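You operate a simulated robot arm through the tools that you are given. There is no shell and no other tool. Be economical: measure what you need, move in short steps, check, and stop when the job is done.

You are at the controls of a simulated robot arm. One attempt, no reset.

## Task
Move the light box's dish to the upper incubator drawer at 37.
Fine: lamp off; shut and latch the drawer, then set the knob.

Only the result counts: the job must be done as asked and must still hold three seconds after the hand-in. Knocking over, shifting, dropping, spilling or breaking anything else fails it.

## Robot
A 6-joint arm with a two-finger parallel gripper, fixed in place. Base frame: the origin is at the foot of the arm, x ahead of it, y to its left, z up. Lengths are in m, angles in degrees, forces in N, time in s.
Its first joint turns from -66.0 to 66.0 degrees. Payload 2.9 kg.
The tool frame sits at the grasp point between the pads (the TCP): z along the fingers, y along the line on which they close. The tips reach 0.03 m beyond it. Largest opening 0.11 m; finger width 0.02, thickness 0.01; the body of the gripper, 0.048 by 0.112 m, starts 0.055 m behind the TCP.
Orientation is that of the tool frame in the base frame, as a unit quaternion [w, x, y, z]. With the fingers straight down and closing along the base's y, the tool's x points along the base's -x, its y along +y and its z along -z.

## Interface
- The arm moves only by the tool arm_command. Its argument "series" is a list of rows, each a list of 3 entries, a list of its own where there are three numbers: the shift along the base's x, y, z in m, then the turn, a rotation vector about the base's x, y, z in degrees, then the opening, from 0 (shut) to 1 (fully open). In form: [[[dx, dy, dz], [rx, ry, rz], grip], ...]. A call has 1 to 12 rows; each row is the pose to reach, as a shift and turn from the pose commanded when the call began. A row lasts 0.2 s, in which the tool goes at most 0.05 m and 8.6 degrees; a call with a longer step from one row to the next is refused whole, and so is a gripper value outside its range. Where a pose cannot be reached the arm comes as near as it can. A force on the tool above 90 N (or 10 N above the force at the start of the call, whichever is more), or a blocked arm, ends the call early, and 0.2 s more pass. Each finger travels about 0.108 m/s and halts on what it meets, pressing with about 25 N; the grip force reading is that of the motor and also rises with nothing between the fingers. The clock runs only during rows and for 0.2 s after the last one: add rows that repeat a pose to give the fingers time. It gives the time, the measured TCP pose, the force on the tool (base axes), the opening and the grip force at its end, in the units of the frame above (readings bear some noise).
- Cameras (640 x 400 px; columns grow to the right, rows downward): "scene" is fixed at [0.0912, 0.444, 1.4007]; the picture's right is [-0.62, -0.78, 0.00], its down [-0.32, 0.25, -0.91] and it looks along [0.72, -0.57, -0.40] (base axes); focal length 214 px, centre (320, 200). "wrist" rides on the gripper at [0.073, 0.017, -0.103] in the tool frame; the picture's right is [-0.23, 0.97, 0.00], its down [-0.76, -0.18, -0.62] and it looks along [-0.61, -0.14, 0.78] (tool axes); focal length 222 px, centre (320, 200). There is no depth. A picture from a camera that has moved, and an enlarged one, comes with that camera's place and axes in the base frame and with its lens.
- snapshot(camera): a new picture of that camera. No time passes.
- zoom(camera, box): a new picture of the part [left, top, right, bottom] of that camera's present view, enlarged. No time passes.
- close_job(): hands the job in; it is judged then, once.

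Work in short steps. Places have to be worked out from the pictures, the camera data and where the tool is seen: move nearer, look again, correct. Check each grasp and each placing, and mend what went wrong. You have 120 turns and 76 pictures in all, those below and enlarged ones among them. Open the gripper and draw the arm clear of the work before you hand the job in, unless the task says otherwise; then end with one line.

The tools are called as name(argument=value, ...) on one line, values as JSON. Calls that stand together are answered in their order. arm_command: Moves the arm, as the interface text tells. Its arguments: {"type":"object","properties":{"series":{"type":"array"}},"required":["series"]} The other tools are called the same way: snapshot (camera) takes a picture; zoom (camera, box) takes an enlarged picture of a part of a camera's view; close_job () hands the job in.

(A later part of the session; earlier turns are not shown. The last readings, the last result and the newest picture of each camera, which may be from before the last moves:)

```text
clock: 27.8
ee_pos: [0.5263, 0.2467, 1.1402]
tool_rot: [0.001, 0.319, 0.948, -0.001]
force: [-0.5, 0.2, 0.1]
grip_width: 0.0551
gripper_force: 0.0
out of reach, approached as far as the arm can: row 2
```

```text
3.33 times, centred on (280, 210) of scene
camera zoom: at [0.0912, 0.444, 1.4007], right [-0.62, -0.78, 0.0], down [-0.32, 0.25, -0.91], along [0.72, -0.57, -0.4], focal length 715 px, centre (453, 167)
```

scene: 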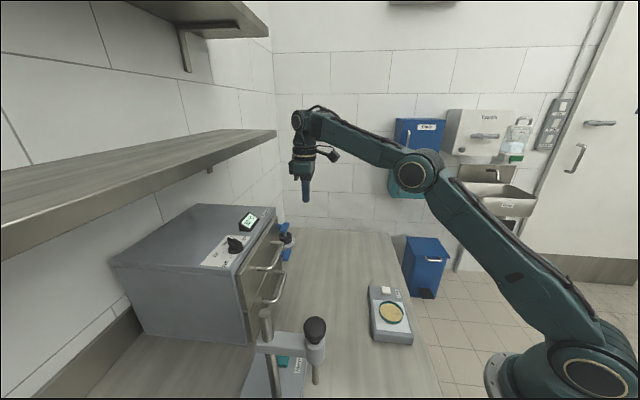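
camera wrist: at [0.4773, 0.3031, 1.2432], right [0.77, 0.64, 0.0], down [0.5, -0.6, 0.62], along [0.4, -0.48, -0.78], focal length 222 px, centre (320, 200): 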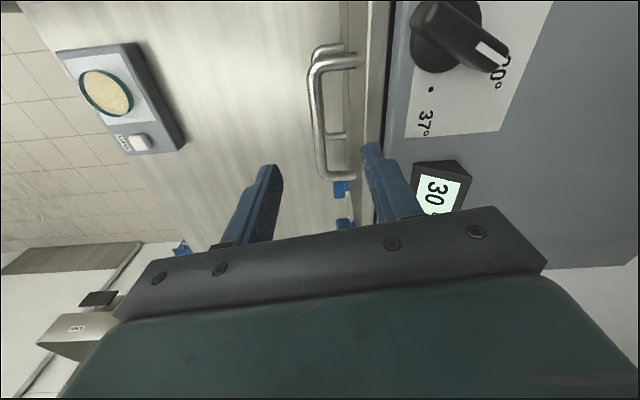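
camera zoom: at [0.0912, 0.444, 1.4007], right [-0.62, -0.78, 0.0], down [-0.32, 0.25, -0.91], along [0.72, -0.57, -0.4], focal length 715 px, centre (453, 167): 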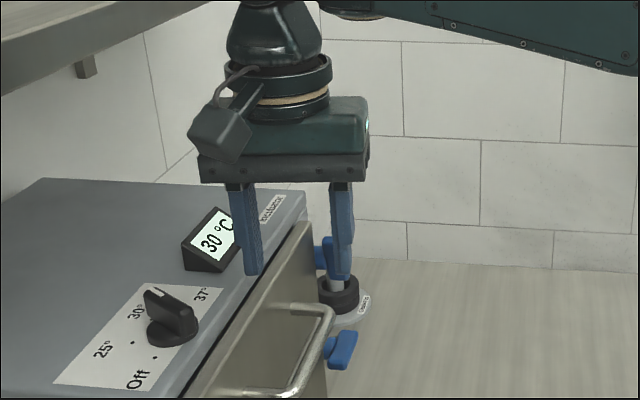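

The bar is at about (0.521, 0.247, 1.036), right under the TCP, and the upper latch stays vertical. I'll narrow the opening so the inner finger fits behind the bar, finish the yaw and descend.

arm_command(series=[[[-0.002, -0.002, -0.01], [0, 0, -5.5], 0.29], [[-0.002, -0.002, -0.03], [0, 0, -5.5], 0.29], [[-0.002, -0.002, -0.055], [0, 0, -5.5], 0.29], [[-0.002, -0.002, -0.072], [0, 0, -5.5], 0.29], [[-0.002, -0.002, -0.08], [0, 0, -5.5], 0.29], [[-0.002, -0.002, -0.087], [0, 0, -5.5], 0.29]])

zoom(camera="scene", box=[220, 190, 320, 280])

```text
clock: 29.2
ee_pos: [0.5321, 0.2461, 1.0626]
tool_rot: [0.002, 0.364, 0.931, -0.001]
force: [-5.8, -6.2, 5.1]
grip_width: 0.0276
gripper_force: 0.0
out of reach, approached as far as the arm can: row 4, 5, 6
```

```text
4.44 times, centred on (270, 235) of scene
camera zoom: at [0.091, 0.4437, 1.4008], right [-0.62, -0.78, 0.0], down [-0.32, 0.25, -0.91], along [0.72, -0.57, -0.4], focal length 953 px, centre (542, 44)
```

zoom: 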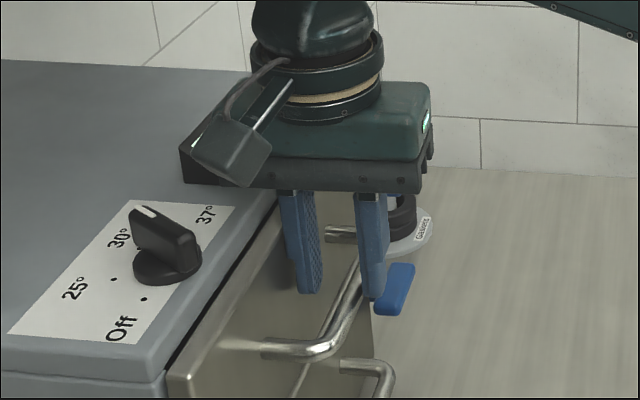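

A joint limit stopped it at z 1.063 with this yaw. I'll ease the yaw by 15°, re-centre on the bar and try going down again.

arm_command(series=[[[-0.005, -0.0045, 0.002], [0, 0, 7.5], 0.29], [[-0.005, -0.0045, 0.0], [0, 0, 15], 0.29], [[-0.005, -0.0045, -0.005], [0, 0, 15], 0.29], [[-0.005, -0.0045, -0.01], [0, 0, 15], 0.29]])

```text
clock: 30.2
ee_pos: [0.5313, 0.2435, 1.0642]
tool_rot: [0.007, 0.234, 0.972, -0.002]
force: [-51.8, -22.5, 14.2]
grip_width: 0.0278
gripper_force: 0.0
out of reach, approached as far as the arm can: row 1, 2, 3, 4
stopped in row 4: the force on the tool passed its limit (the readings are from after the stop); the commanded pose is now the measured one
```

That orientation is blocked here and the force rose to 52 N, so I'll back up. I'll turn to the yaw that worked at the latch, then hook the handle from behind with closed fingers.

arm_command(series=[[[-0.004, -0.004, 0.02], [0, 0, 0], 0.29], [[-0.004, -0.004, 0.06], [0, 0, 0], 0.2], [[-0.004, -0.004, 0.075], [0, 0, 8.3], 0], [[-0.004, -0.004, 0.075], [0, 0, 16.6], 0], [[-0.004, -0.004, 0.075], [0, 0, 24.9], 0], [[-0.004, -0.004, 0.075], [0, 0, 33.2], 0], [[0, 0, 0.07], [0, 0, 41.5], 0], [[0.005, 0.004, 0.065], [0, 0, 49.8], 0], [[0.01, 0.008, 0.062], [0, 0, 58.1], 0], [[0.0137, 0.0115, 0.061], [0, 0, 66.4], 0], [[0.0137, 0.0115, 0.061], [0, 0, 74.4], 0], [[0.0137, 0.0115, 0.061], [0, 0, 74.4], 0]])

zoom(camera="wrist", box=[200, 60, 440, 220])

```text
clock: 32.8
ee_pos: [0.5476, 0.257, 1.1249]
tool_rot: [0.005, -0.399, 0.917, 0.002]
force: [-0.5, -0.1, 0.4]
grip_width: 0.0
gripper_force: 25.1
```

```text
2.50 times, centred on (320, 140) of wrist
camera zoom: at [0.4848, 0.2137, 1.2262], right [-0.56, 0.83, 0.0], down [0.64, 0.43, 0.63], along [0.52, 0.35, -0.78], focal length 555 px, centre (320, 350)
```

zoom: 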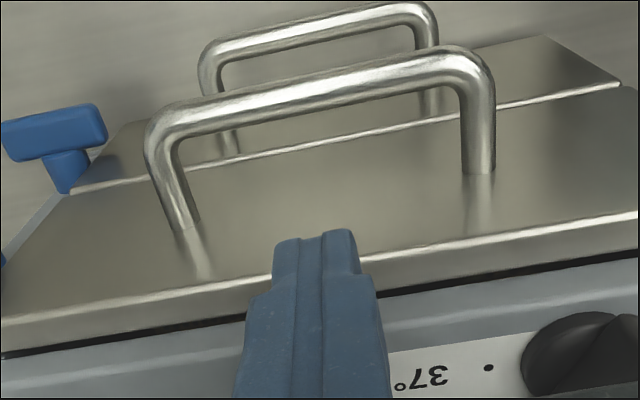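

The bar axis is at n ≈ -0.530 and the drawer face at -0.570, so the gap's centre is about 7 mm nearer than the tip is now. I'll shift and descend into it.

arm_command(series=[[[-0.005, -0.005, -0.01], [0, 0, 0], 0], [[-0.005, -0.005, -0.03], [0, 0, 0], 0], [[-0.005, -0.005, -0.05], [0, 0, 0], 0], [[-0.005, -0.005, -0.065], [0, 0, 0], 0], [[-0.005, -0.005, -0.075], [0, 0, 0], 0]])

zoom(camera="scene", box=[220, 190, 320, 280])

```text
clock: 34.0
ee_pos: [0.5438, 0.2515, 1.0493]
tool_rot: [0.005, -0.401, 0.916, 0.001]
force: [-0.1, 0.5, 0.2]
grip_width: 0.0001
gripper_force: 24.3
out of reach, approached as far as the arm can: row 1
```

```text
4.44 times, centred on (270, 235) of scene
camera zoom: at [0.0912, 0.444, 1.4007], right [-0.62, -0.78, 0.0], down [-0.32, 0.25, -0.91], along [0.72, -0.57, -0.4], focal length 953 px, centre (542, 44)
```

zoom: 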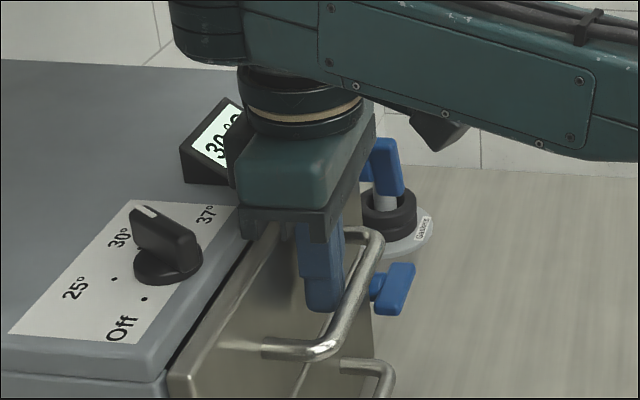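

The fingers are behind the bar. I'll pull outward along (-0.678, -0.735) a few centimetres and check the force.

arm_command(series=[[[-0.007, -0.0075, 0], [0, 0, 0], 0], [[-0.014, -0.015, 0], [0, 0, 0], 0], [[-0.021, -0.0225, 0], [0, 0, 0], 0], [[-0.028, -0.03, 0], [0, 0, 0], 0], [[-0.036, -0.039, 0], [0, 0, 0], 0]])

zoom(camera="scene", box=[220, 190, 340, 290])

```text
clock: 35.2
ee_pos: [0.5405, 0.2267, 1.0691]
tool_rot: [0.004, -0.398, 0.917, 0.001]
force: [-0.5, 0.0, 0.0]
grip_width: 0.0
gripper_force: 25.5
out of reach, approached as far as the arm can: row 1, 2, 3, 4, 5
```

```text
4.00 times, centred on (280, 240) of scene
camera zoom: at [0.0912, 0.444, 1.4007], right [-0.62, -0.78, 0.0], down [-0.32, 0.25, -0.91], along [0.72, -0.57, -0.4], focal length 858 px, centre (480, 40)
```

zoom: 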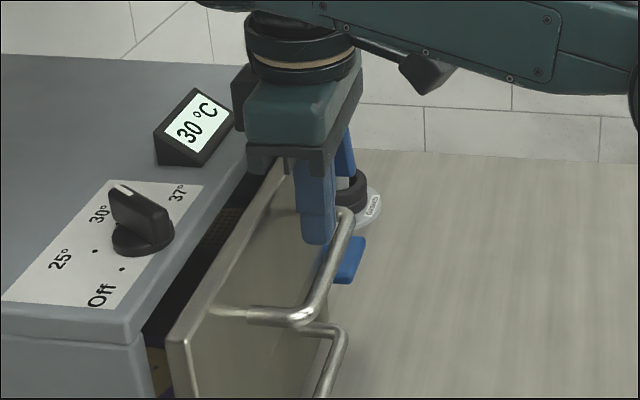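

The drawer is coming out, but the arm won't retract below r≈0.586 in its present configuration. I'll unhook by lifting and look at the whole arm.

arm_command(series=[[[0.004, 0.004, 0.01], [0, 0, 0], 0], [[0.004, 0.004, 0.04], [0, 0, 0], 0], [[0.004, 0.004, 0.08], [0, 0, 0], 0]])

snapshot(camera="scene")

```text
clock: 36.0
ee_pos: [0.5436, 0.2247, 1.1467]
tool_rot: [0.004, -0.344, 0.939, 0.005]
force: [0.2, 2.1, 0.8]
grip_width: 0.0
gripper_force: 25.5
```

```text
28 pictures are left
```

scene: 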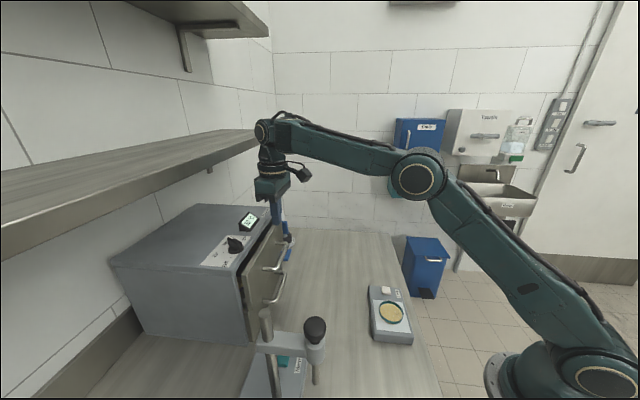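

I'll hold a moment to see whether the wrist settles, because the measured yaw doesn't match what was commanded.

arm_command(series=[[[0, 0, 0], [0, 0, 0], 0], [[0, 0, 0], [0, 0, 0], 0]])

```text
clock: 36.6
ee_pos: [0.5438, 0.2325, 1.1478]
tool_rot: [0.004, -0.399, 0.917, 0.002]
force: [0.4, -0.3, -1.0]
grip_width: 0.0
gripper_force: 24.6
```

It settled into the commanded yaw, so the joints had been switching solutions. I'll test pulling inward at this height.

arm_command(series=[[[-0.02, -0.02, 0], [0, 0, 0], 0], [[-0.04, -0.04, 0], [0, 0, 0], 0], [[-0.06, -0.06, 0], [0, 0, 0], 0], [[-0.06, -0.06, 0], [0, 0, 0], 0]])

```text
clock: 37.6
ee_pos: [0.496, 0.1621, 1.1542]
tool_rot: [-0.007, -0.398, 0.917, -0.012]
force: [-0.9, 0.4, -0.5]
grip_width: 0.0
gripper_force: 25.1
out of reach, approached as far as the arm can: row 3, 4
```

The wrist seems to be in a flipped solution with a limit that wasn't there at the start. I'll go high and back towards the starting region with yaw 0, watching for the solution to recover.

arm_command(series=[[[-0.01, -0.01, 0.04], [0, 0, -8], 0], [[-0.03, -0.015, 0.08], [0, 0, -16], 0], [[-0.06, -0.02, 0.11], [0, 0, -24], 0], [[-0.09, -0.025, 0.14], [0, 0, -32], 0], [[-0.12, -0.03, 0.17], [0, 0, -40], 0], [[-0.15, -0.03, 0.2], [0, 0, -47], 0], [[-0.18, -0.03, 0.21], [0, 0, -47], 0], [[-0.21, -0.02, 0.215], [0, 0, -47], 0], [[-0.225, 0.0, 0.215], [0, 0, -47], 0], [[-0.225, 0.0, 0.215], [0, 0, -47], 0]])

```text
clock: 39.8
ee_pos: [0.2586, 0.1706, 1.3639]
tool_rot: [0.005, 0.0, 1.0, 0.001]
force: [0.1, 0.6, 0.0]
grip_width: 0.0
gripper_force: 24.5
```

It reached the starting region. I'll try the same descent as at the beginning.

arm_command(series=[[[0.005, -0.02, -0.04], [0, 0, 0], 0], [[0.01, -0.04, -0.08], [0, 0, 0], 0], [[0.015, -0.06, -0.12], [0, 0, 0], 0], [[0.02, -0.08, -0.16], [0, 0, 0], 0], [[0.03, -0.1, -0.19], [0, 0, 0], 0], [[0.03, -0.1, -0.19], [0, 0, 0], 0]])

snapshot(camera="scene")

```text
clock: 41.2
ee_pos: [0.2891, 0.0704, 1.1735]
tool_rot: [0.006, 0.0, 1.0, 0.001]
force: [0.3, 0.8, 0.2]
grip_width: 0.0002
gripper_force: 25.1
```

```text
27 pictures are left
```

scene: 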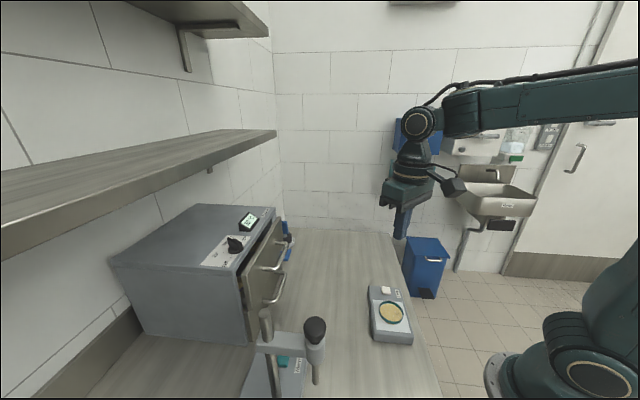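

The full range is available again. I'll return to the handle from this side, yawing back to +47° on the way and staying high.

arm_command(series=[[[0.03, 0.02, 0], [0, 0, 8], 0], [[0.06, 0.04, 0], [0, 0, 16], 0], [[0.09, 0.065, 0], [0, 0, 24], 0], [[0.12, 0.09, 0], [0, 0, 32], 0], [[0.15, 0.11, 0], [0, 0, 40], 0], [[0.18, 0.13, -0.01], [0, 0, 47.3], 0], [[0.21, 0.15, -0.02], [0, 0, 47.3], 0], [[0.225, 0.165, -0.03], [0, 0, 47.3], 0], [[0.225, 0.165, -0.03], [0, 0, 47.3], 0]])

zoom(camera="wrist", box=[180, 40, 460, 220])

```text
clock: 43.2
ee_pos: [0.5129, 0.2388, 1.1435]
tool_rot: [0.005, -0.4, 0.916, 0.002]
force: [-0.2, -0.1, -0.6]
grip_width: 0.0
gripper_force: 25.2
```

```text
2.22 times, centred on (320, 130) of wrist
camera zoom: at [0.4501, 0.1945, 1.2444], right [-0.56, 0.83, 0.0], down [0.64, 0.43, 0.63], along [0.52, 0.36, -0.78], focal length 494 px, centre (320, 356)
```

zoom: 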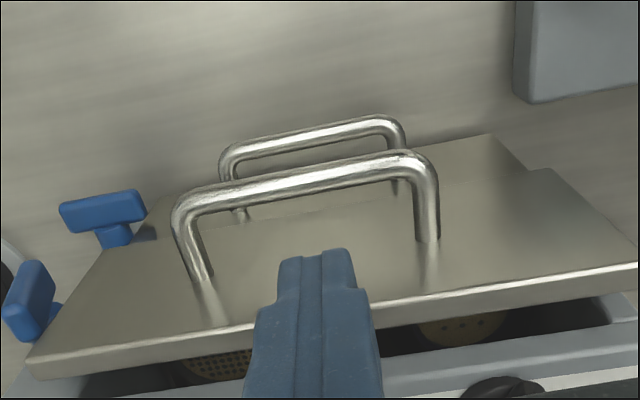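

The drawer is open about 1.3 cm, and a perforated tray holding another dish is visible inside. I'll hook behind the bar again.

arm_command(series=[[[0.0115, 0.0125, -0.01], [0, 0, 0], 0], [[0.0115, 0.0125, -0.04], [0, 0, 0], 0], [[0.0115, 0.0125, -0.07], [0, 0, 0], 0], [[0.0115, 0.0125, -0.09], [0, 0, 0], 0], [[0.0115, 0.0125, -0.094], [0, 0, 0], 0]])

zoom(camera="wrist", box=[180, 40, 460, 220])

```text
clock: 44.4
ee_pos: [0.5258, 0.2488, 1.0485]
tool_rot: [0.005, -0.401, 0.916, 0.002]
force: [-0.7, -0.2, -0.2]
grip_width: 0.0001
gripper_force: 24.5
```

```text
2.22 times, centred on (320, 130) of wrist
camera zoom: at [0.4625, 0.2063, 1.1501], right [-0.56, 0.83, 0.0], down [0.64, 0.43, 0.63], along [0.52, 0.36, -0.78], focal length 494 px, centre (320, 356)
```

zoom: 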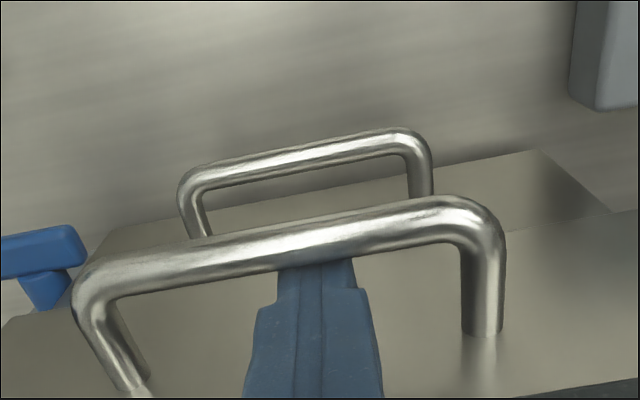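

It's hooked again and fully reachable this time. I'll pull the drawer 11 cm along its axis.

arm_command(series=[[[-0.007, -0.0075, 0], [0, 0, 0], 0], [[-0.014, -0.015, 0], [0, 0, 0], 0], [[-0.021, -0.0225, 0], [0, 0, 0], 0], [[-0.028, -0.03, 0], [0, 0, 0], 0], [[-0.035, -0.0375, 0], [0, 0, 0], 0], [[-0.042, -0.045, 0], [0, 0, 0], 0], [[-0.05, -0.054, 0], [0, 0, 0], 0], [[-0.058, -0.063, 0], [0, 0, 0], 0], [[-0.066, -0.0715, 0], [0, 0, 0], 0], [[-0.075, -0.081, 0], [0, 0, 0], 0]])

snapshot(camera="scene")

```text
clock: 46.6
ee_pos: [0.4499, 0.1687, 1.0503]
tool_rot: [0.005, -0.401, 0.916, 0.002]
force: [1.2, 1.0, -0.3]
grip_width: 0.0
gripper_force: 24.8
```

```text
24 pictures are left
```

scene: 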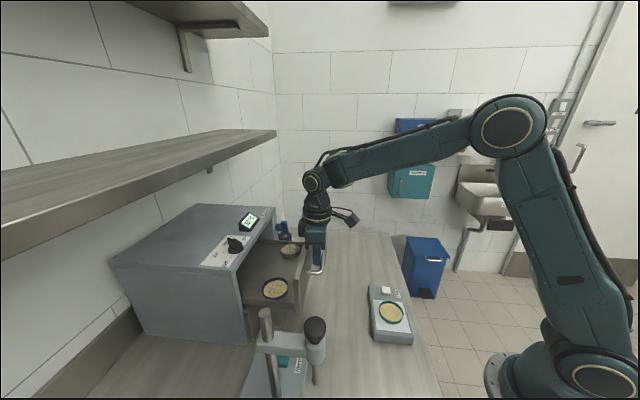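

The drawer is open about 11 cm and already holds two dishes. I'll enlarge to find free space.

zoom(camera="scene", box=[230, 225, 340, 325])

```text
4.00 times, centred on (285, 275) of scene
camera zoom: at [0.0912, 0.444, 1.4007], right [-0.62, -0.78, 0.0], down [-0.32, 0.25, -0.91], along [0.72, -0.57, -0.4], focal length 858 px, centre (460, -100)
```

zoom: 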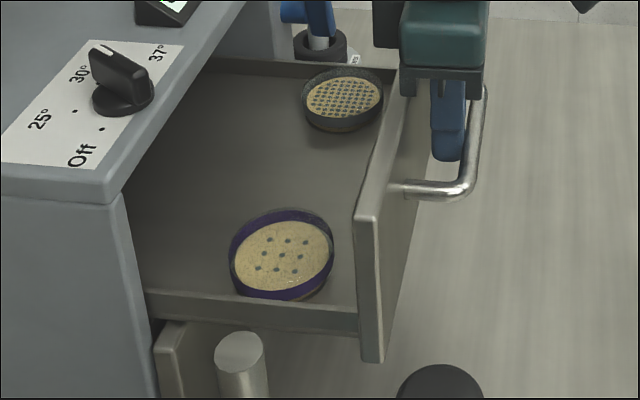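

There's a free gap between the two dishes, at e1≈0.218. I'll pull about 5 cm further so the gripper clears the cabinet when placing.

arm_command(series=[[[-0.007, -0.0075, 0], [0, 0, 0], 0], [[-0.014, -0.015, 0], [0, 0, 0], 0], [[-0.021, -0.0225, 0], [0, 0, 0], 0], [[-0.028, -0.03, 0], [0, 0, 0], 0], [[-0.035, -0.038, 0], [0, 0, 0], 0]])

zoom(camera="scene", box=[220, 220, 350, 330])

```text
clock: 47.8
ee_pos: [0.4139, 0.1297, 1.0488]
tool_rot: [0.005, -0.401, 0.916, 0.002]
force: [-0.7, 1.6, 0.1]
grip_width: 0.0001
gripper_force: 25.1
```

```text
3.64 times, centred on (285, 275) of scene
camera zoom: at [0.0912, 0.444, 1.4007], right [-0.62, -0.78, 0.0], down [-0.32, 0.25, -0.91], along [0.72, -0.57, -0.4], focal length 780 px, centre (447, -73)
```

zoom: 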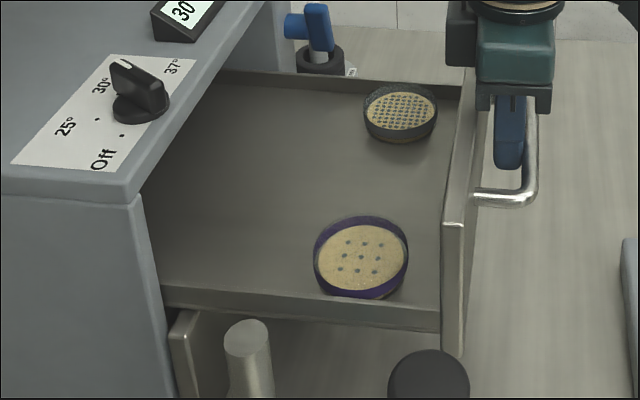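

The drawer is open about 16.5 cm, with a clear area at e1≈0.218, n≈-0.525. I'll lift off the handle, then go above the light-box dish with yaw 0 and open fingers.

arm_command(series=[[[0.002, 0.002, 0.02], [0, 0, 0], 0], [[0.002, 0.002, 0.06], [0, 0, 0], 0], [[0, 0, 0.09], [0, 0, 0], 0], [[-0.02, -0.015, 0.09], [0, 0, -8], 0.2], [[-0.045, -0.03, 0.085], [0, 0, -16], 0.5], [[-0.07, -0.05, 0.08], [0, 0, -24], 0.85], [[-0.095, -0.065, 0.07], [0, 0, -32], 0.85], [[-0.115, -0.08, 0.05], [0, 0, -40], 0.85], [[-0.126, -0.086, 0.03], [0, 0, -47.3], 0.85], [[-0.126, -0.086, 0.01], [0, 0, -47.3], 0.85], [[-0.126, -0.086, 0.0], [0, 0, -47.3], 0.85]])

snapshot(camera="wrist")

```text
clock: 50.2
ee_pos: [0.288, 0.0435, 1.0502]
tool_rot: [0.005, 0.002, 1.0, 0.0]
force: [0.2, -0.8, -0.6]
grip_width: 0.0934
gripper_force: 0.0
```

```text
21 pictures are left
camera wrist: at [0.2139, 0.0608, 1.1518], right [0.23, 0.97, 0.0], down [0.75, -0.18, 0.63], along [0.62, -0.14, -0.78], focal length 222 px, centre (320, 200)
```

wrist: 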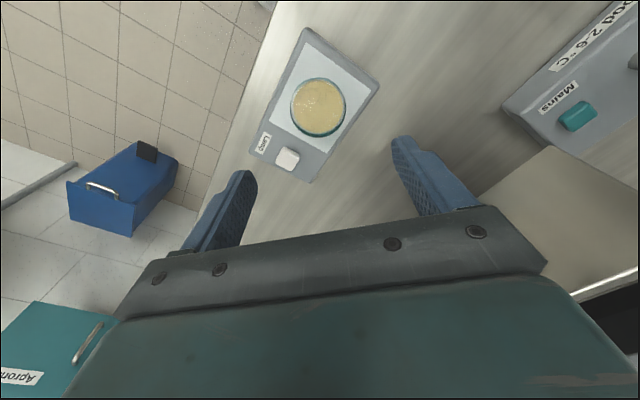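

The dish centre computes to (0.287, 0.043), directly below the TCP, and it's about 6 cm across. I'll descend, slowly at the end.

arm_command(series=[[[-0.0005, 0, -0.04], [0, 0, 0], 0.85], [[-0.0005, 0, -0.08], [0, 0, 0], 0.85], [[-0.0005, 0, -0.105], [0, 0, 0], 0.85], [[-0.0005, 0, -0.115], [0, 0, 0], 0.85], [[-0.0005, 0, -0.12], [0, 0, 0], 0.85], [[-0.0005, 0, -0.122], [0, 0, 0], 0.85]])

zoom(camera="wrist", box=[200, 60, 440, 220])

zoom(camera="scene", box=[350, 270, 440, 350])

```text
clock: 51.6
ee_pos: [0.2889, 0.0443, 0.9266]
tool_rot: [0.007, 0.001, 1.0, 0.001]
force: [0.0, 0.4, -0.5]
grip_width: 0.0935
gripper_force: 0.1
```

```text
2.50 times, centred on (320, 140) of wrist
camera zoom: at [0.2137, 0.0603, 1.029], right [0.23, 0.97, 0.0], down [0.75, -0.18, 0.63], along [0.62, -0.14, -0.78], focal length 555 px, centre (320, 350)
```

zoom: 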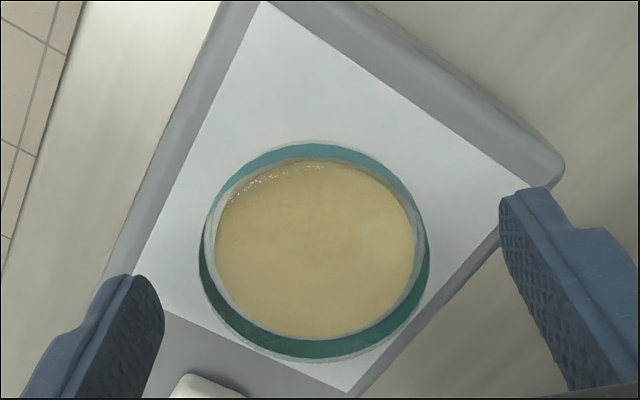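

```text
5.00 times, centred on (395, 310) of scene
camera zoom: at [0.0912, 0.444, 1.4007], right [-0.62, -0.78, 0.0], down [-0.32, 0.25, -0.91], along [0.72, -0.57, -0.4], focal length 1072 px, centre (-55, -350)
```

zoom: 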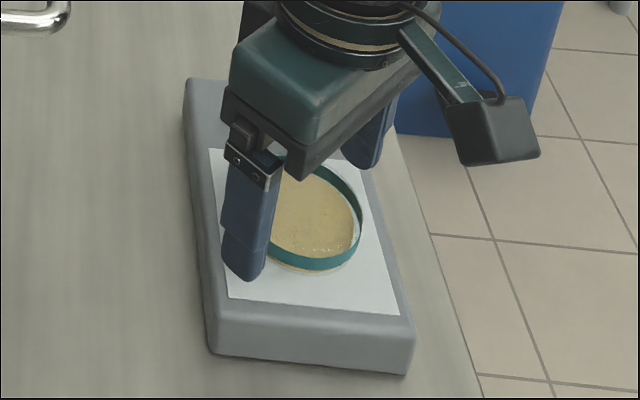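

The fingers straddle the dish, with the centre about 4 mm off in x. I'll correct that and close.

arm_command(series=[[[-0.004, -0.0005, 0], [0, 0, 0], 0.85], [[-0.004, -0.0005, 0], [0, 0, 0], 0.65], [[-0.004, -0.0005, 0], [0, 0, 0], 0.5], [[-0.004, -0.0005, 0], [0, 0, 0], 0.4], [[-0.004, -0.0005, 0], [0, 0, 0], 0.4]])

zoom(camera="scene", box=[350, 270, 440, 350])

```text
clock: 52.8
ee_pos: [0.2842, 0.0433, 0.9284]
tool_rot: [0.005, -0.001, 1.0, -0.001]
force: [0.2, -0.3, 0.3]
grip_width: 0.0605
gripper_force: 24.5
```

```text
5.00 times, centred on (395, 310) of scene
camera zoom: at [0.0912, 0.444, 1.4007], right [-0.62, -0.78, 0.0], down [-0.32, 0.25, -0.91], along [0.72, -0.57, -0.4], focal length 1072 px, centre (-55, -350)
```

zoom: 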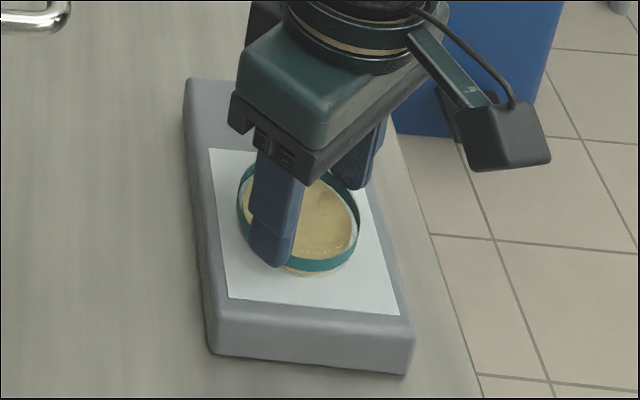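

The grip reads 60.5 mm and holds the dish. I'll lift straight up gently.

arm_command(series=[[[0, 0, 0.01], [0, 0, 0], 0.4], [[0, 0, 0.03], [0, 0, 0], 0.4], [[0, 0, 0.06], [0, 0, 0], 0.4], [[0, 0, 0.09], [0, 0, 0], 0.4], [[0, 0, 0.12], [0, 0, 0], 0.4], [[0, 0, 0.15], [0, 0, 0], 0.4], [[0, 0, 0.18], [0, 0, 0], 0.4], [[0, 0, 0.21], [0, 0, 0], 0.4], [[0, 0, 0.225], [0, 0, 0], 0.4]])

snapshot(camera="scene")

```text
clock: 54.8
ee_pos: [0.2841, 0.0437, 1.1519]
tool_rot: [0.004, -0.001, 1.0, 0.001]
force: [-0.8, -0.4, -0.8]
grip_width: 0.0604
gripper_force: 25.5
```

```text
17 pictures are left
```

scene: 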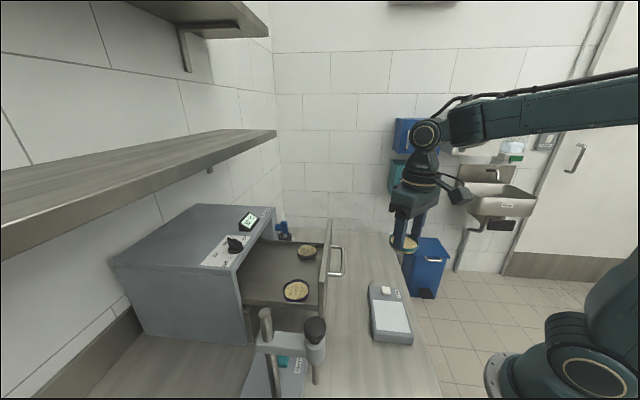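

The dish is held and the light box is clear. I'll carry it over the drawer with yaw +47°.

arm_command(series=[[[0.02, 0.017, 0.005], [0, 0, 4], 0.4], [[0.045, 0.036, 0.01], [0, 0, 8.5], 0.4], [[0.07, 0.057, 0.01], [0, 0, 13.5], 0.4], [[0.095, 0.078, 0.01], [0, 0, 18.5], 0.4], [[0.12, 0.1, 0.01], [0, 0, 24], 0.4], [[0.145, 0.121, 0.01], [0, 0, 29.5], 0.4], [[0.17, 0.142, 0.01], [0, 0, 35], 0.4], [[0.195, 0.163, 0.005], [0, 0, 40], 0.4], [[0.216, 0.181, 0], [0, 0, 44], 0.4], [[0.228, 0.191, 0], [0, 0, 47.3], 0.4], [[0.232, 0.194, 0], [0, 0, 47.3], 0.4]])

snapshot(camera="wrist")

```text
clock: 57.2
ee_pos: [0.5159, 0.2367, 1.1528]
tool_rot: [0.005, -0.402, 0.916, 0.002]
force: [0.0, -0.3, -0.7]
grip_width: 0.0602
gripper_force: 24.7
```

```text
16 pictures are left
camera wrist: at [0.4531, 0.1947, 1.2551], right [-0.56, 0.83, 0.0], down [0.64, 0.43, 0.63], along [0.52, 0.36, -0.78], focal length 222 px, centre (320, 200)
```

wrist: 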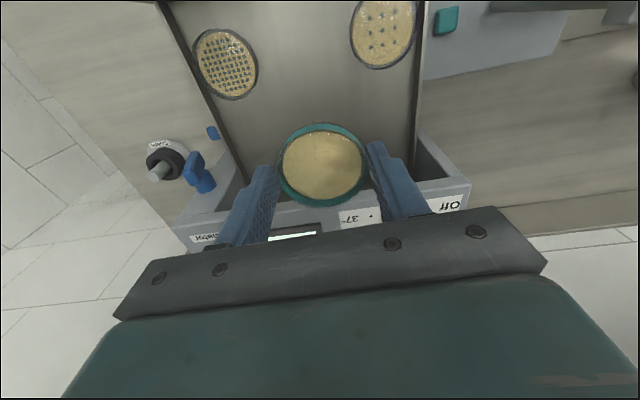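

The spot is clear. I'll shift 1 cm forward to n≈-0.515 and lower to just above the drawer floor, which I expect at TCP z ≈1.036.

arm_command(series=[[[-0.0065, -0.007, -0.015], [0, 0, 0], 0.4], [[-0.0065, -0.007, -0.04], [0, 0, 0], 0.4], [[-0.0065, -0.007, -0.065], [0, 0, 0], 0.4], [[-0.0065, -0.007, -0.085], [0, 0, 0], 0.4], [[-0.0065, -0.007, -0.098], [0, 0, 0], 0.4], [[-0.0065, -0.007, -0.104], [0, 0, 0], 0.4]])

zoom(camera="scene", box=[230, 210, 350, 310])

```text
clock: 58.6
ee_pos: [0.5097, 0.2303, 1.0485]
tool_rot: [0.005, -0.401, 0.916, 0.002]
force: [-0.5, -0.1, -0.1]
grip_width: 0.0601
gripper_force: 24.9
```

```text
4.00 times, centred on (290, 260) of scene
camera zoom: at [0.0912, 0.444, 1.4007], right [-0.62, -0.78, 0.0], down [-0.32, 0.25, -0.91], along [0.72, -0.57, -0.4], focal length 858 px, centre (440, -40)
```

zoom: 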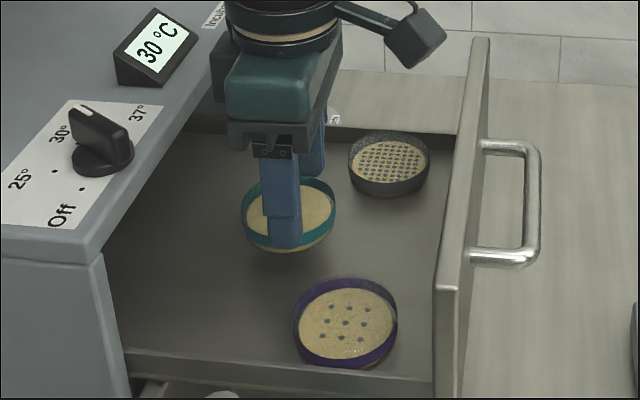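

It's well placed and still slightly above the floor. I'll lower in 2 mm steps and watch the force.

arm_command(series=[[[0, 0, -0.003], [0, 0, 0], 0.4], [[0, 0, -0.006], [0, 0, 0], 0.4], [[0, 0, -0.009], [0, 0, 0], 0.4], [[0, 0, -0.011], [0, 0, 0], 0.4]])

```text
clock: 59.6
ee_pos: [0.5098, 0.2311, 1.0371]
tool_rot: [0.004, -0.401, 0.916, 0.002]
force: [-0.4, 0.9, 0.0]
grip_width: 0.0602
gripper_force: 25.1
```

No contact yet, so I'll go on.

arm_command(series=[[[0, 0, -0.002], [0, 0, 0], 0.4], [[0, 0, -0.004], [0, 0, 0], 0.4], [[0, 0, -0.006], [0, 0, 0], 0.4]])

```text
clock: 60.4
ee_pos: [0.51, 0.2303, 1.0316]
tool_rot: [0.004, -0.401, 0.916, 0.002]
force: [-0.4, 0.2, -0.6]
grip_width: 0.0602
gripper_force: 24.8
```

zoom(camera="scene", box=[260, 230, 330, 290])

```text
6.67 times, centred on (295, 260) of scene
camera zoom: at [0.0912, 0.444, 1.4007], right [-0.62, -0.78, 0.0], down [-0.32, 0.25, -0.91], along [0.72, -0.57, -0.4], focal length 1430 px, centre (487, -200)
```

zoom: 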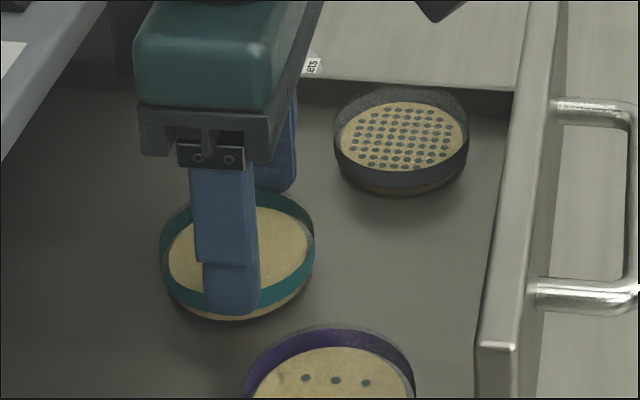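

The dish is now only a few millimetres off the floor, so I'll continue in 1.5 mm steps.

arm_command(series=[[[0, 0, -0.0015], [0, 0, 0], 0.4], [[0, 0, -0.003], [0, 0, 0], 0.4], [[0, 0, -0.0045], [0, 0, 0], 0.4]])

```text
clock: 61.2
ee_pos: [0.511, 0.2313, 1.0279]
tool_rot: [0.005, -0.401, 0.916, 0.004]
force: [-0.6, -0.3, 7.9]
grip_width: 0.0605
gripper_force: 25.2
```

It touches down at 7.9 N. I'll ease off slightly, open moderately and lift straight out.

arm_command(series=[[[0, 0, 0.001], [0, 0, 0], 0.5], [[0, 0, 0.001], [0, 0, 0], 0.65], [[0, 0, 0.001], [0, 0, 0], 0.7], [[0, 0, 0.001], [0, 0, 0], 0.7], [[0, 0, 0.02], [0, 0, 0], 0.7], [[0, 0, 0.06], [0, 0, 0], 0.7], [[0, 0, 0.1], [0, 0, 0], 0.7], [[0, 0, 0.12], [0, 0, 0], 0.7]])

snapshot(camera="wrist")

```text
clock: 63.0
ee_pos: [0.5091, 0.2303, 1.146]
tool_rot: [0.004, -0.401, 0.916, 0.001]
force: [-0.5, -0.7, -1.0]
grip_width: 0.0769
gripper_force: 0.0
```

```text
13 pictures are left
camera wrist: at [0.4465, 0.1873, 1.2481], right [-0.56, 0.83, 0.0], down [0.64, 0.43, 0.63], along [0.52, 0.36, -0.78], focal length 222 px, centre (320, 200)
```

wrist: 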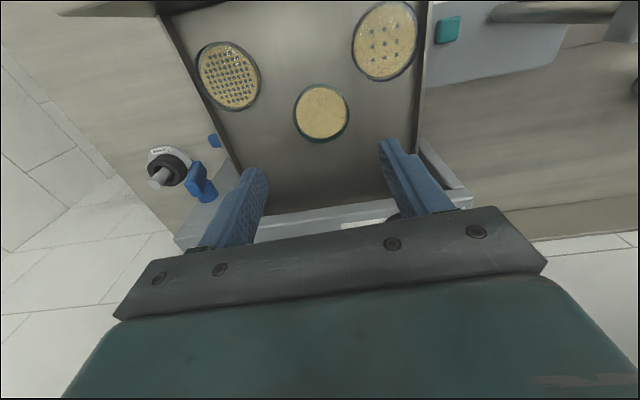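

The new dish stands cleanly between the others. I'll close the fingers, go outside the handle and lower in front of the bar, ready to push the drawer shut.

arm_command(series=[[[-0.024, -0.03, 0.01], [0, 0, 0], 0.5], [[-0.054, -0.063, 0.01], [0, 0, 0], 0.2], [[-0.084, -0.098, 0.01], [0, 0, 0], 0], [[-0.11, -0.13, 0.01], [0, 0, 0], 0], [[-0.1245, -0.1497, 0.005], [0, 0, 0], 0], [[-0.1245, -0.1497, -0.03], [0, 0, 0], 0], [[-0.1245, -0.1497, -0.07], [0, 0, 0], 0], [[-0.1245, -0.1497, -0.101], [0, 0, 0], 0], [[-0.1245, -0.1497, -0.101], [0, 0, 0], 0]])

```text
clock: 65.0
ee_pos: [0.3837, 0.0799, 1.0465]
tool_rot: [0.004, -0.401, 0.916, 0.002]
force: [-0.3, -0.1, 0.2]
grip_width: 0.0
gripper_force: 25.3
```

I'm in front of the bar, and will push inward along (0.678, 0.735) at a gentle pace.

arm_command(series=[[[0.007, 0.0075, 0], [0, 0, 0], 0], [[0.014, 0.015, 0], [0, 0, 0], 0], [[0.021, 0.0225, 0], [0, 0, 0], 0], [[0.028, 0.03, 0], [0, 0, 0], 0], [[0.035, 0.038, 0], [0, 0, 0], 0], [[0.042, 0.0455, 0], [0, 0, 0], 0], [[0.05, 0.054, 0], [0, 0, 0], 0], [[0.058, 0.063, 0], [0, 0, 0], 0], [[0.066, 0.0715, 0], [0, 0, 0], 0], [[0.074, 0.08, 0], [0, 0, 0], 0], [[0.082, 0.089, 0], [0, 0, 0], 0], [[0.09, 0.0975, 0], [0, 0, 0], 0]])

zoom(camera="scene", box=[220, 200, 350, 310])

```text
clock: 67.6
ee_pos: [0.4754, 0.1769, 1.0468]
tool_rot: [0.005, -0.401, 0.916, 0.002]
force: [-0.5, 0.4, -1.2]
grip_width: 0.0001
gripper_force: 25.1
```

```text
3.64 times, centred on (285, 255) of scene
camera zoom: at [0.0912, 0.4439, 1.4007], right [-0.62, -0.78, 0.0], down [-0.32, 0.25, -0.91], along [0.72, -0.57, -0.4], focal length 780 px, centre (447, 0)
```

zoom: 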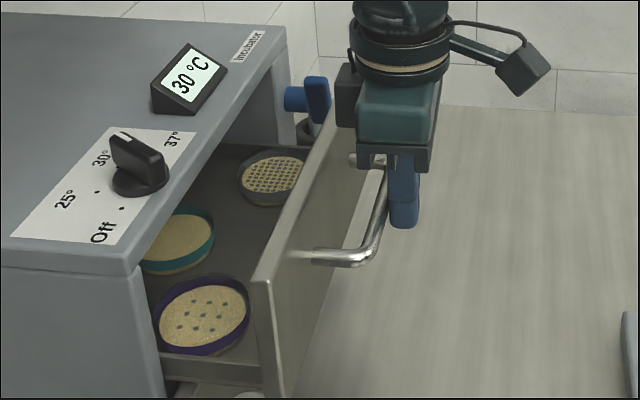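

The drawer is moving in smoothly with all three dishes steady. I'll push the remaining 6–7 cm more slowly.

arm_command(series=[[[0.0068, 0.0073, 0], [0, 0, 0], 0], [[0.0136, 0.0147, 0], [0, 0, 0], 0], [[0.0203, 0.022, 0], [0, 0, 0], 0], [[0.027, 0.0294, 0], [0, 0, 0], 0], [[0.034, 0.0368, 0], [0, 0, 0], 0], [[0.039, 0.0425, 0], [0, 0, 0], 0], [[0.042, 0.0455, 0], [0, 0, 0], 0], [[0.0447, 0.0485, 0], [0, 0, 0], 0]])

```text
clock: 69.4
ee_pos: [0.5193, 0.2249, 1.0466]
tool_rot: [0.002, -0.4, 0.916, 0.002]
force: [-7.3, -8.8, 3.9]
grip_width: 0.0
gripper_force: 25.4
```

Force rose to about 11 N at n=-0.517, so the drawer is at its stop. I'll press 3 mm more to seat it, then look.

arm_command(series=[[[0.002, 0.0022, 0], [0, 0, 0], 0], [[0.002, 0.0022, 0], [0, 0, 0], 0]])

zoom(camera="scene", box=[220, 200, 330, 290])

```text
clock: 70.0
ee_pos: [0.5204, 0.2255, 1.0469]
tool_rot: [-0.001, -0.4, 0.917, 0.002]
force: [-27.4, -28.7, 8.9]
grip_width: 0.0
gripper_force: 25.5
```

```text
4.44 times, centred on (275, 245) of scene
camera zoom: at [0.0903, 0.443, 1.4011], right [-0.62, -0.78, 0.0], down [-0.32, 0.25, -0.91], along [0.72, -0.57, -0.4], focal length 953 px, centre (520, 0)
```

zoom: 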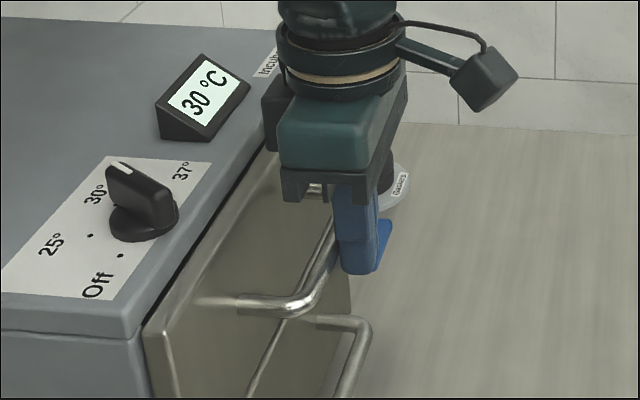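

The drawer is shut flush. Next I'll back off, rise, open to 7 cm and move to just above the vertical upper latch, ready to turn it back.

arm_command(series=[[[-0.014, -0.015, 0], [0, 0, 0], 0], [[-0.014, -0.015, 0.045], [0, 0, 0], 0.3], [[0.01, -0.025, 0.055], [0, 0, 0], 0.636], [[0.04, -0.035, 0.055], [0, 0, 0], 0.636], [[0.07, -0.05, 0.05], [0, 0, 0], 0.636], [[0.099, -0.062, 0.045], [0, 0, 0], 0.636], [[0.103, -0.066, 0.04], [0, 0, 0], 0.636], [[0.103, -0.066, 0.04], [0, 0, 0], 0.636]])

zoom(camera="wrist", box=[200, 60, 440, 220])

```text
clock: 71.8
ee_pos: [0.6251, 0.1618, 1.0821]
tool_rot: [0.003, -0.401, 0.916, 0.003]
force: [0.3, 0.2, -0.1]
grip_width: 0.07
gripper_force: 0.0
```

```text
2.50 times, centred on (320, 140) of wrist
camera zoom: at [0.5626, 0.1192, 1.1855], right [-0.56, 0.83, 0.0], down [0.64, 0.43, 0.63], along [0.52, 0.36, -0.78], focal length 555 px, centre (320, 350)
```

zoom: 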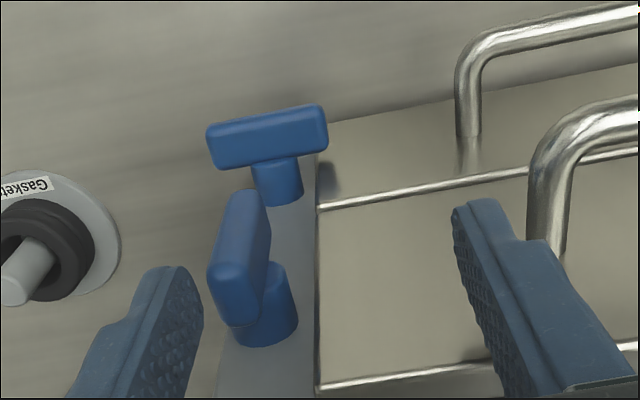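

The outer finger is just beyond the bar's top end. I'll move 4 mm further out while lowering beside it.

arm_command(series=[[[0.003, -0.0027, -0.002], [0, 0, 0], 0.636], [[0.003, -0.0027, -0.008], [0, 0, 0], 0.636], [[0.003, -0.0027, -0.017], [0, 0, 0], 0.636], [[0.003, -0.0027, -0.017], [0, 0, 0], 0.636]])

```text
clock: 72.8
ee_pos: [0.6289, 0.1607, 1.0679]
tool_rot: [0.006, -0.401, 0.916, 0.002]
force: [-0.1, 0.0, -0.5]
grip_width: 0.0702
gripper_force: 0.1
out of reach, approached as far as the arm can: row 1
```

I'm beside the bar with no contact. I'll push its top end inward along -e1.

arm_command(series=[[[-0.0035, 0.003, 0], [0, 0, 0], 0.636], [[-0.007, 0.0063, 0], [0, 0, 0], 0.636], [[-0.0095, 0.0087, 0], [0, 0, 0], 0.636], [[-0.012, 0.011, 0], [0, 0, 0], 0.636]])

zoom(camera="wrist", box=[200, 60, 440, 220])

```text
clock: 73.8
ee_pos: [0.6167, 0.1717, 1.0689]
tool_rot: [0.005, -0.401, 0.916, 0.003]
force: [-0.1, -3.5, 5.7]
grip_width: 0.0711
gripper_force: 0.7
```

```text
2.50 times, centred on (320, 140) of wrist
camera zoom: at [0.5534, 0.1287, 1.171], right [-0.56, 0.83, 0.0], down [0.64, 0.43, 0.63], along [0.52, 0.36, -0.78], focal length 555 px, centre (320, 350)
```

zoom: 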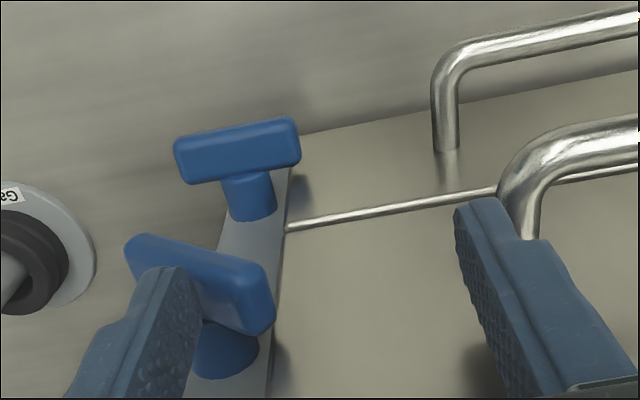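

The bar is back to about 30° from horizontal. I'll rise, close the fingers and press down on the inner end until it reaches its stop at about TCP z 1.063.

arm_command(series=[[[0, 0, 0.02], [0, 0, 0], 0.636], [[0, 0, 0.032], [0, 0, 0], 0.3], [[0, 0, 0.032], [0, 0, 0], 0], [[0.004, -0.0065, 0.032], [0, 0, 0], 0], [[0.004, -0.0065, 0.03], [0, 0, 0], 0], [[0.004, -0.0065, 0.018], [0, 0, 0], 0], [[0.004, -0.0065, 0.008], [0, 0, 0], 0], [[0.004, -0.0065, 0.001], [0, 0, 0], 0], [[0.004, -0.0065, -0.004], [0, 0, 0], 0], [[0.004, -0.0065, -0.007], [0, 0, 0], 0]])

zoom(camera="wrist", box=[200, 60, 440, 220])

```text
clock: 76.0
ee_pos: [0.6157, 0.1692, 1.0608]
tool_rot: [-0.001, -0.405, 0.914, 0.004]
force: [-33.9, 22.4, 7.9]
grip_width: 0.0
gripper_force: 24.6
```

```text
2.50 times, centred on (320, 140) of wrist
camera zoom: at [0.5553, 0.1253, 1.1642], right [-0.57, 0.82, 0.01], down [0.65, 0.44, 0.62], along [0.51, 0.36, -0.78], focal length 555 px, centre (320, 350)
```

zoom: 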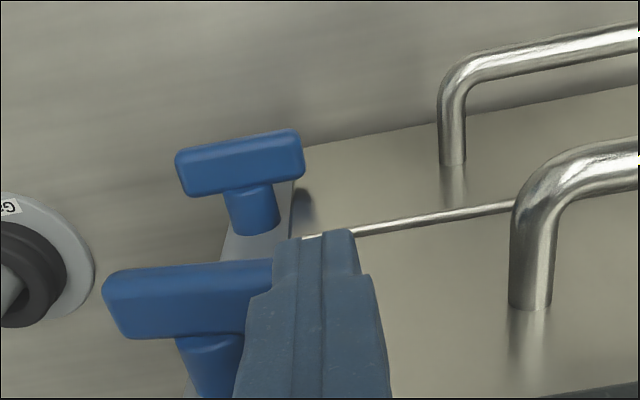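

The bar looks parallel to the lower, latched one, but the finger slipped beside its end and is pressing sideways. I'll relieve that, lift off and check.

arm_command(series=[[[-0.008, 0.007, 0.0], [0, 0, 0], 0], [[-0.008, 0.007, 0.03], [0, 0, 0], 0], [[-0.03, -0.01, 0.05], [0, 0, 0], 0], [[-0.06, -0.03, 0.07], [0, 0, 0], 0]])

zoom(camera="scene", box=[220, 205, 310, 275])

```text
clock: 77.0
ee_pos: [0.5606, 0.1351, 1.1312]
tool_rot: [0.004, -0.403, 0.915, 0.001]
force: [0.4, -0.5, 0.4]
grip_width: 0.0
gripper_force: 25.2
```

```text
5.71 times, centred on (265, 240) of scene
camera zoom: at [0.0912, 0.444, 1.4007], right [-0.62, -0.78, 0.0], down [-0.32, 0.25, -0.91], along [0.72, -0.57, -0.4], focal length 1226 px, centre (634, -29)
```

zoom: 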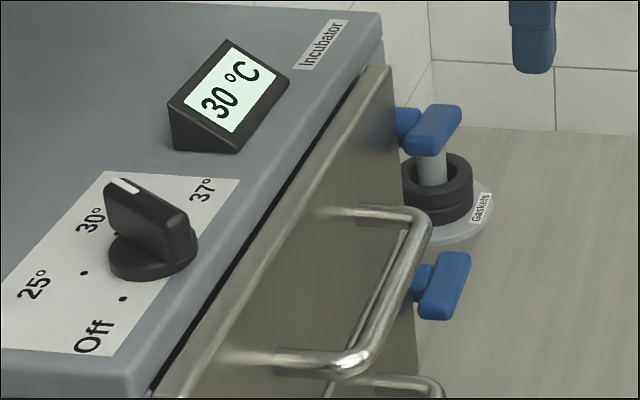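

The bar is still about 10° short of fully horizontal. I'll press the inner end again, a bit closer to the pivot so the tip can't slip off.

arm_command(series=[[[0.03, 0.012, -0.02], [0, 0, 0], 0], [[0.0638, 0.0259, -0.038], [0, 0, 0], 0], [[0.0638, 0.0259, -0.042], [0, 0, 0], 0], [[0.0638, 0.0259, -0.055], [0, 0, 0], 0], [[0.0638, 0.0259, -0.063], [0, 0, 0], 0], [[0.0638, 0.0259, -0.067], [0, 0, 0], 0], [[0.0638, 0.0259, -0.07], [0, 0, 0], 0]])

```text
clock: 78.2
ee_pos: [0.6223, 0.1499, 1.0797]
tool_rot: [-0.011, -0.394, 0.919, 0.005]
force: [-21.9, -12.0, 7.4]
grip_width: 0.0002
gripper_force: 25.0
out of reach, approached as far as the arm can: row 4, 5
stopped in row 5: the force on the tool passed its limit (the readings are from after the stop); the commanded pose is now the measured one
```

A force stop came with an unreachable row, probably another solution switch near full reach. I'll back off up and away before retrying.

arm_command(series=[[[-0.005, -0.005, 0.02], [0, 0, 0], 0], [[-0.02, -0.02, 0.035], [0, 0, 0], 0], [[-0.04, -0.03, 0.05], [0, 0, 0], 0], [[-0.04, -0.03, 0.05], [0, 0, 0], 0]])

snapshot(camera="scene")

```text
clock: 79.2
ee_pos: [0.5803, 0.1232, 1.1256]
tool_rot: [-0.007, -0.395, 0.919, 0.005]
force: [-0.2, 0.1, -0.4]
grip_width: 0.0001
gripper_force: 25.2
```

```text
6 pictures are left
```

scene: 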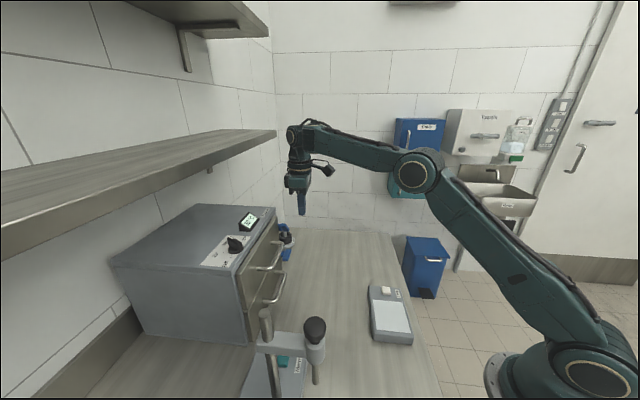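

The arm looks normal, the dish is away and the lamp is off. I'll repeat the exact approach that reached this bar end the first time: hover first, then press down.

arm_command(series=[[[0.018, 0.023, 0], [-0.2, -0.9, 0.8], 0], [[0.0365, 0.0463, -0.01], [-0.2, -0.9, 0.8], 0], [[0.0365, 0.0463, -0.0276], [-0.2, -0.9, 0.8], 0], [[0.0365, 0.0463, -0.0276], [-0.2, -0.9, 0.8], 0]])

```text
clock: 80.2
ee_pos: [0.6132, 0.1663, 1.1001]
tool_rot: [-0.002, -0.401, 0.916, 0.0]
force: [0.0, 0.0, -0.4]
grip_width: 0.0
gripper_force: 24.5
out of reach, approached as far as the arm can: row 2, 3, 4
```

I'm hovering at e1 0.338, slightly short. I'll lower a little while shifting over the bar end, and check the pose before pressing.

arm_command(series=[[[0, 0, -0.012], [0, 0, 0], 0], [[0.005, -0.001, -0.018], [0, 0, 0], 0], [[0.009, -0.0025, -0.022], [0, 0, 0], 0], [[0.009, -0.0025, -0.022], [0, 0, 0], 0]])

```text
clock: 81.2
ee_pos: [0.6241, 0.1647, 1.0784]
tool_rot: [-0.002, -0.402, 0.916, -0.001]
force: [-2.3, 2.9, 2.6]
grip_width: 0.0
gripper_force: 25.2
```

There's light contact at TCP (0.624, 0.165, 1.078), over the bar end. I'll press down gradually.

arm_command(series=[[[0.0005, -0.0005, -0.004], [0, 0, 0], 0], [[0.001, -0.001, -0.008], [0, 0, 0], 0], [[0.0015, -0.0015, -0.012], [0, 0, 0], 0], [[0.0015, -0.0015, -0.015], [0, 0, 0], 0]])

```text
clock: 82.2
ee_pos: [0.619, 0.1709, 1.0602]
tool_rot: [-0.011, -0.408, 0.913, 0.001]
force: [-51.2, 37.0, 5.1]
grip_width: 0.0
gripper_force: 25.2
```

The tip slips off the bar's end because it overlaps too little. I'll lift, open to 4 cm and use the outer finger over the bar end, which gives more overlap and easier reach.

arm_command(series=[[[-0.006, 0.005, 0], [0, 0, 0], 0], [[-0.007, 0.005, 0.03], [0, 0, 0], 0], [[-0.0082, 0.0031, 0.033], [1.0, 0, 1.0], 0.2], [[-0.0082, 0.0031, 0.033], [1.0, 0, 0], 0.364], [[-0.0082, 0.0031, 0.033], [0, 0, 0], 0.364]])

zoom(camera="wrist", box=[200, 60, 440, 220])

```text
clock: 83.4
ee_pos: [0.6168, 0.167, 1.0948]
tool_rot: [-0.002, -0.401, 0.916, -0.001]
force: [-0.5, -0.5, 0.0]
grip_width: 0.0402
gripper_force: 0.0
```

```text
2.50 times, centred on (320, 140) of wrist
camera zoom: at [0.5544, 0.1239, 1.1984], right [-0.56, 0.83, 0.0], down [0.65, 0.44, 0.62], along [0.51, 0.35, -0.78], focal length 555 px, centre (320, 350)
```

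zoom: 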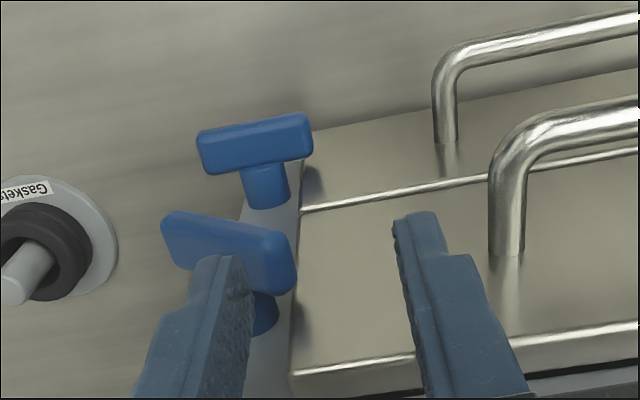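

The inner end is still raised about 25°. The outer finger is above the bar, so I'll shift 7 mm towards its inner end and press down to the stop.

arm_command(series=[[[-0.005, 0.0045, -0.005], [0, 0, 0], 0.364], [[-0.005, 0.0045, -0.012], [0, 0, 0], 0.364], [[-0.005, 0.0045, -0.018], [0, 0, 0], 0.364], [[-0.005, 0.0045, -0.024], [0, 0, 0], 0.364], [[-0.005, 0.0045, -0.029], [0, 0, 0], 0.364], [[-0.005, 0.0045, -0.033], [0, 0, 0], 0.364], [[-0.005, 0.0045, -0.036], [0, 0, 0], 0.364]])

```text
clock: 85.0
ee_pos: [0.6113, 0.1704, 1.0629]
tool_rot: [0.002, -0.401, 0.916, -0.001]
force: [-5.6, 0.0, 24.4]
grip_width: 0.0382
gripper_force: 0.0
```

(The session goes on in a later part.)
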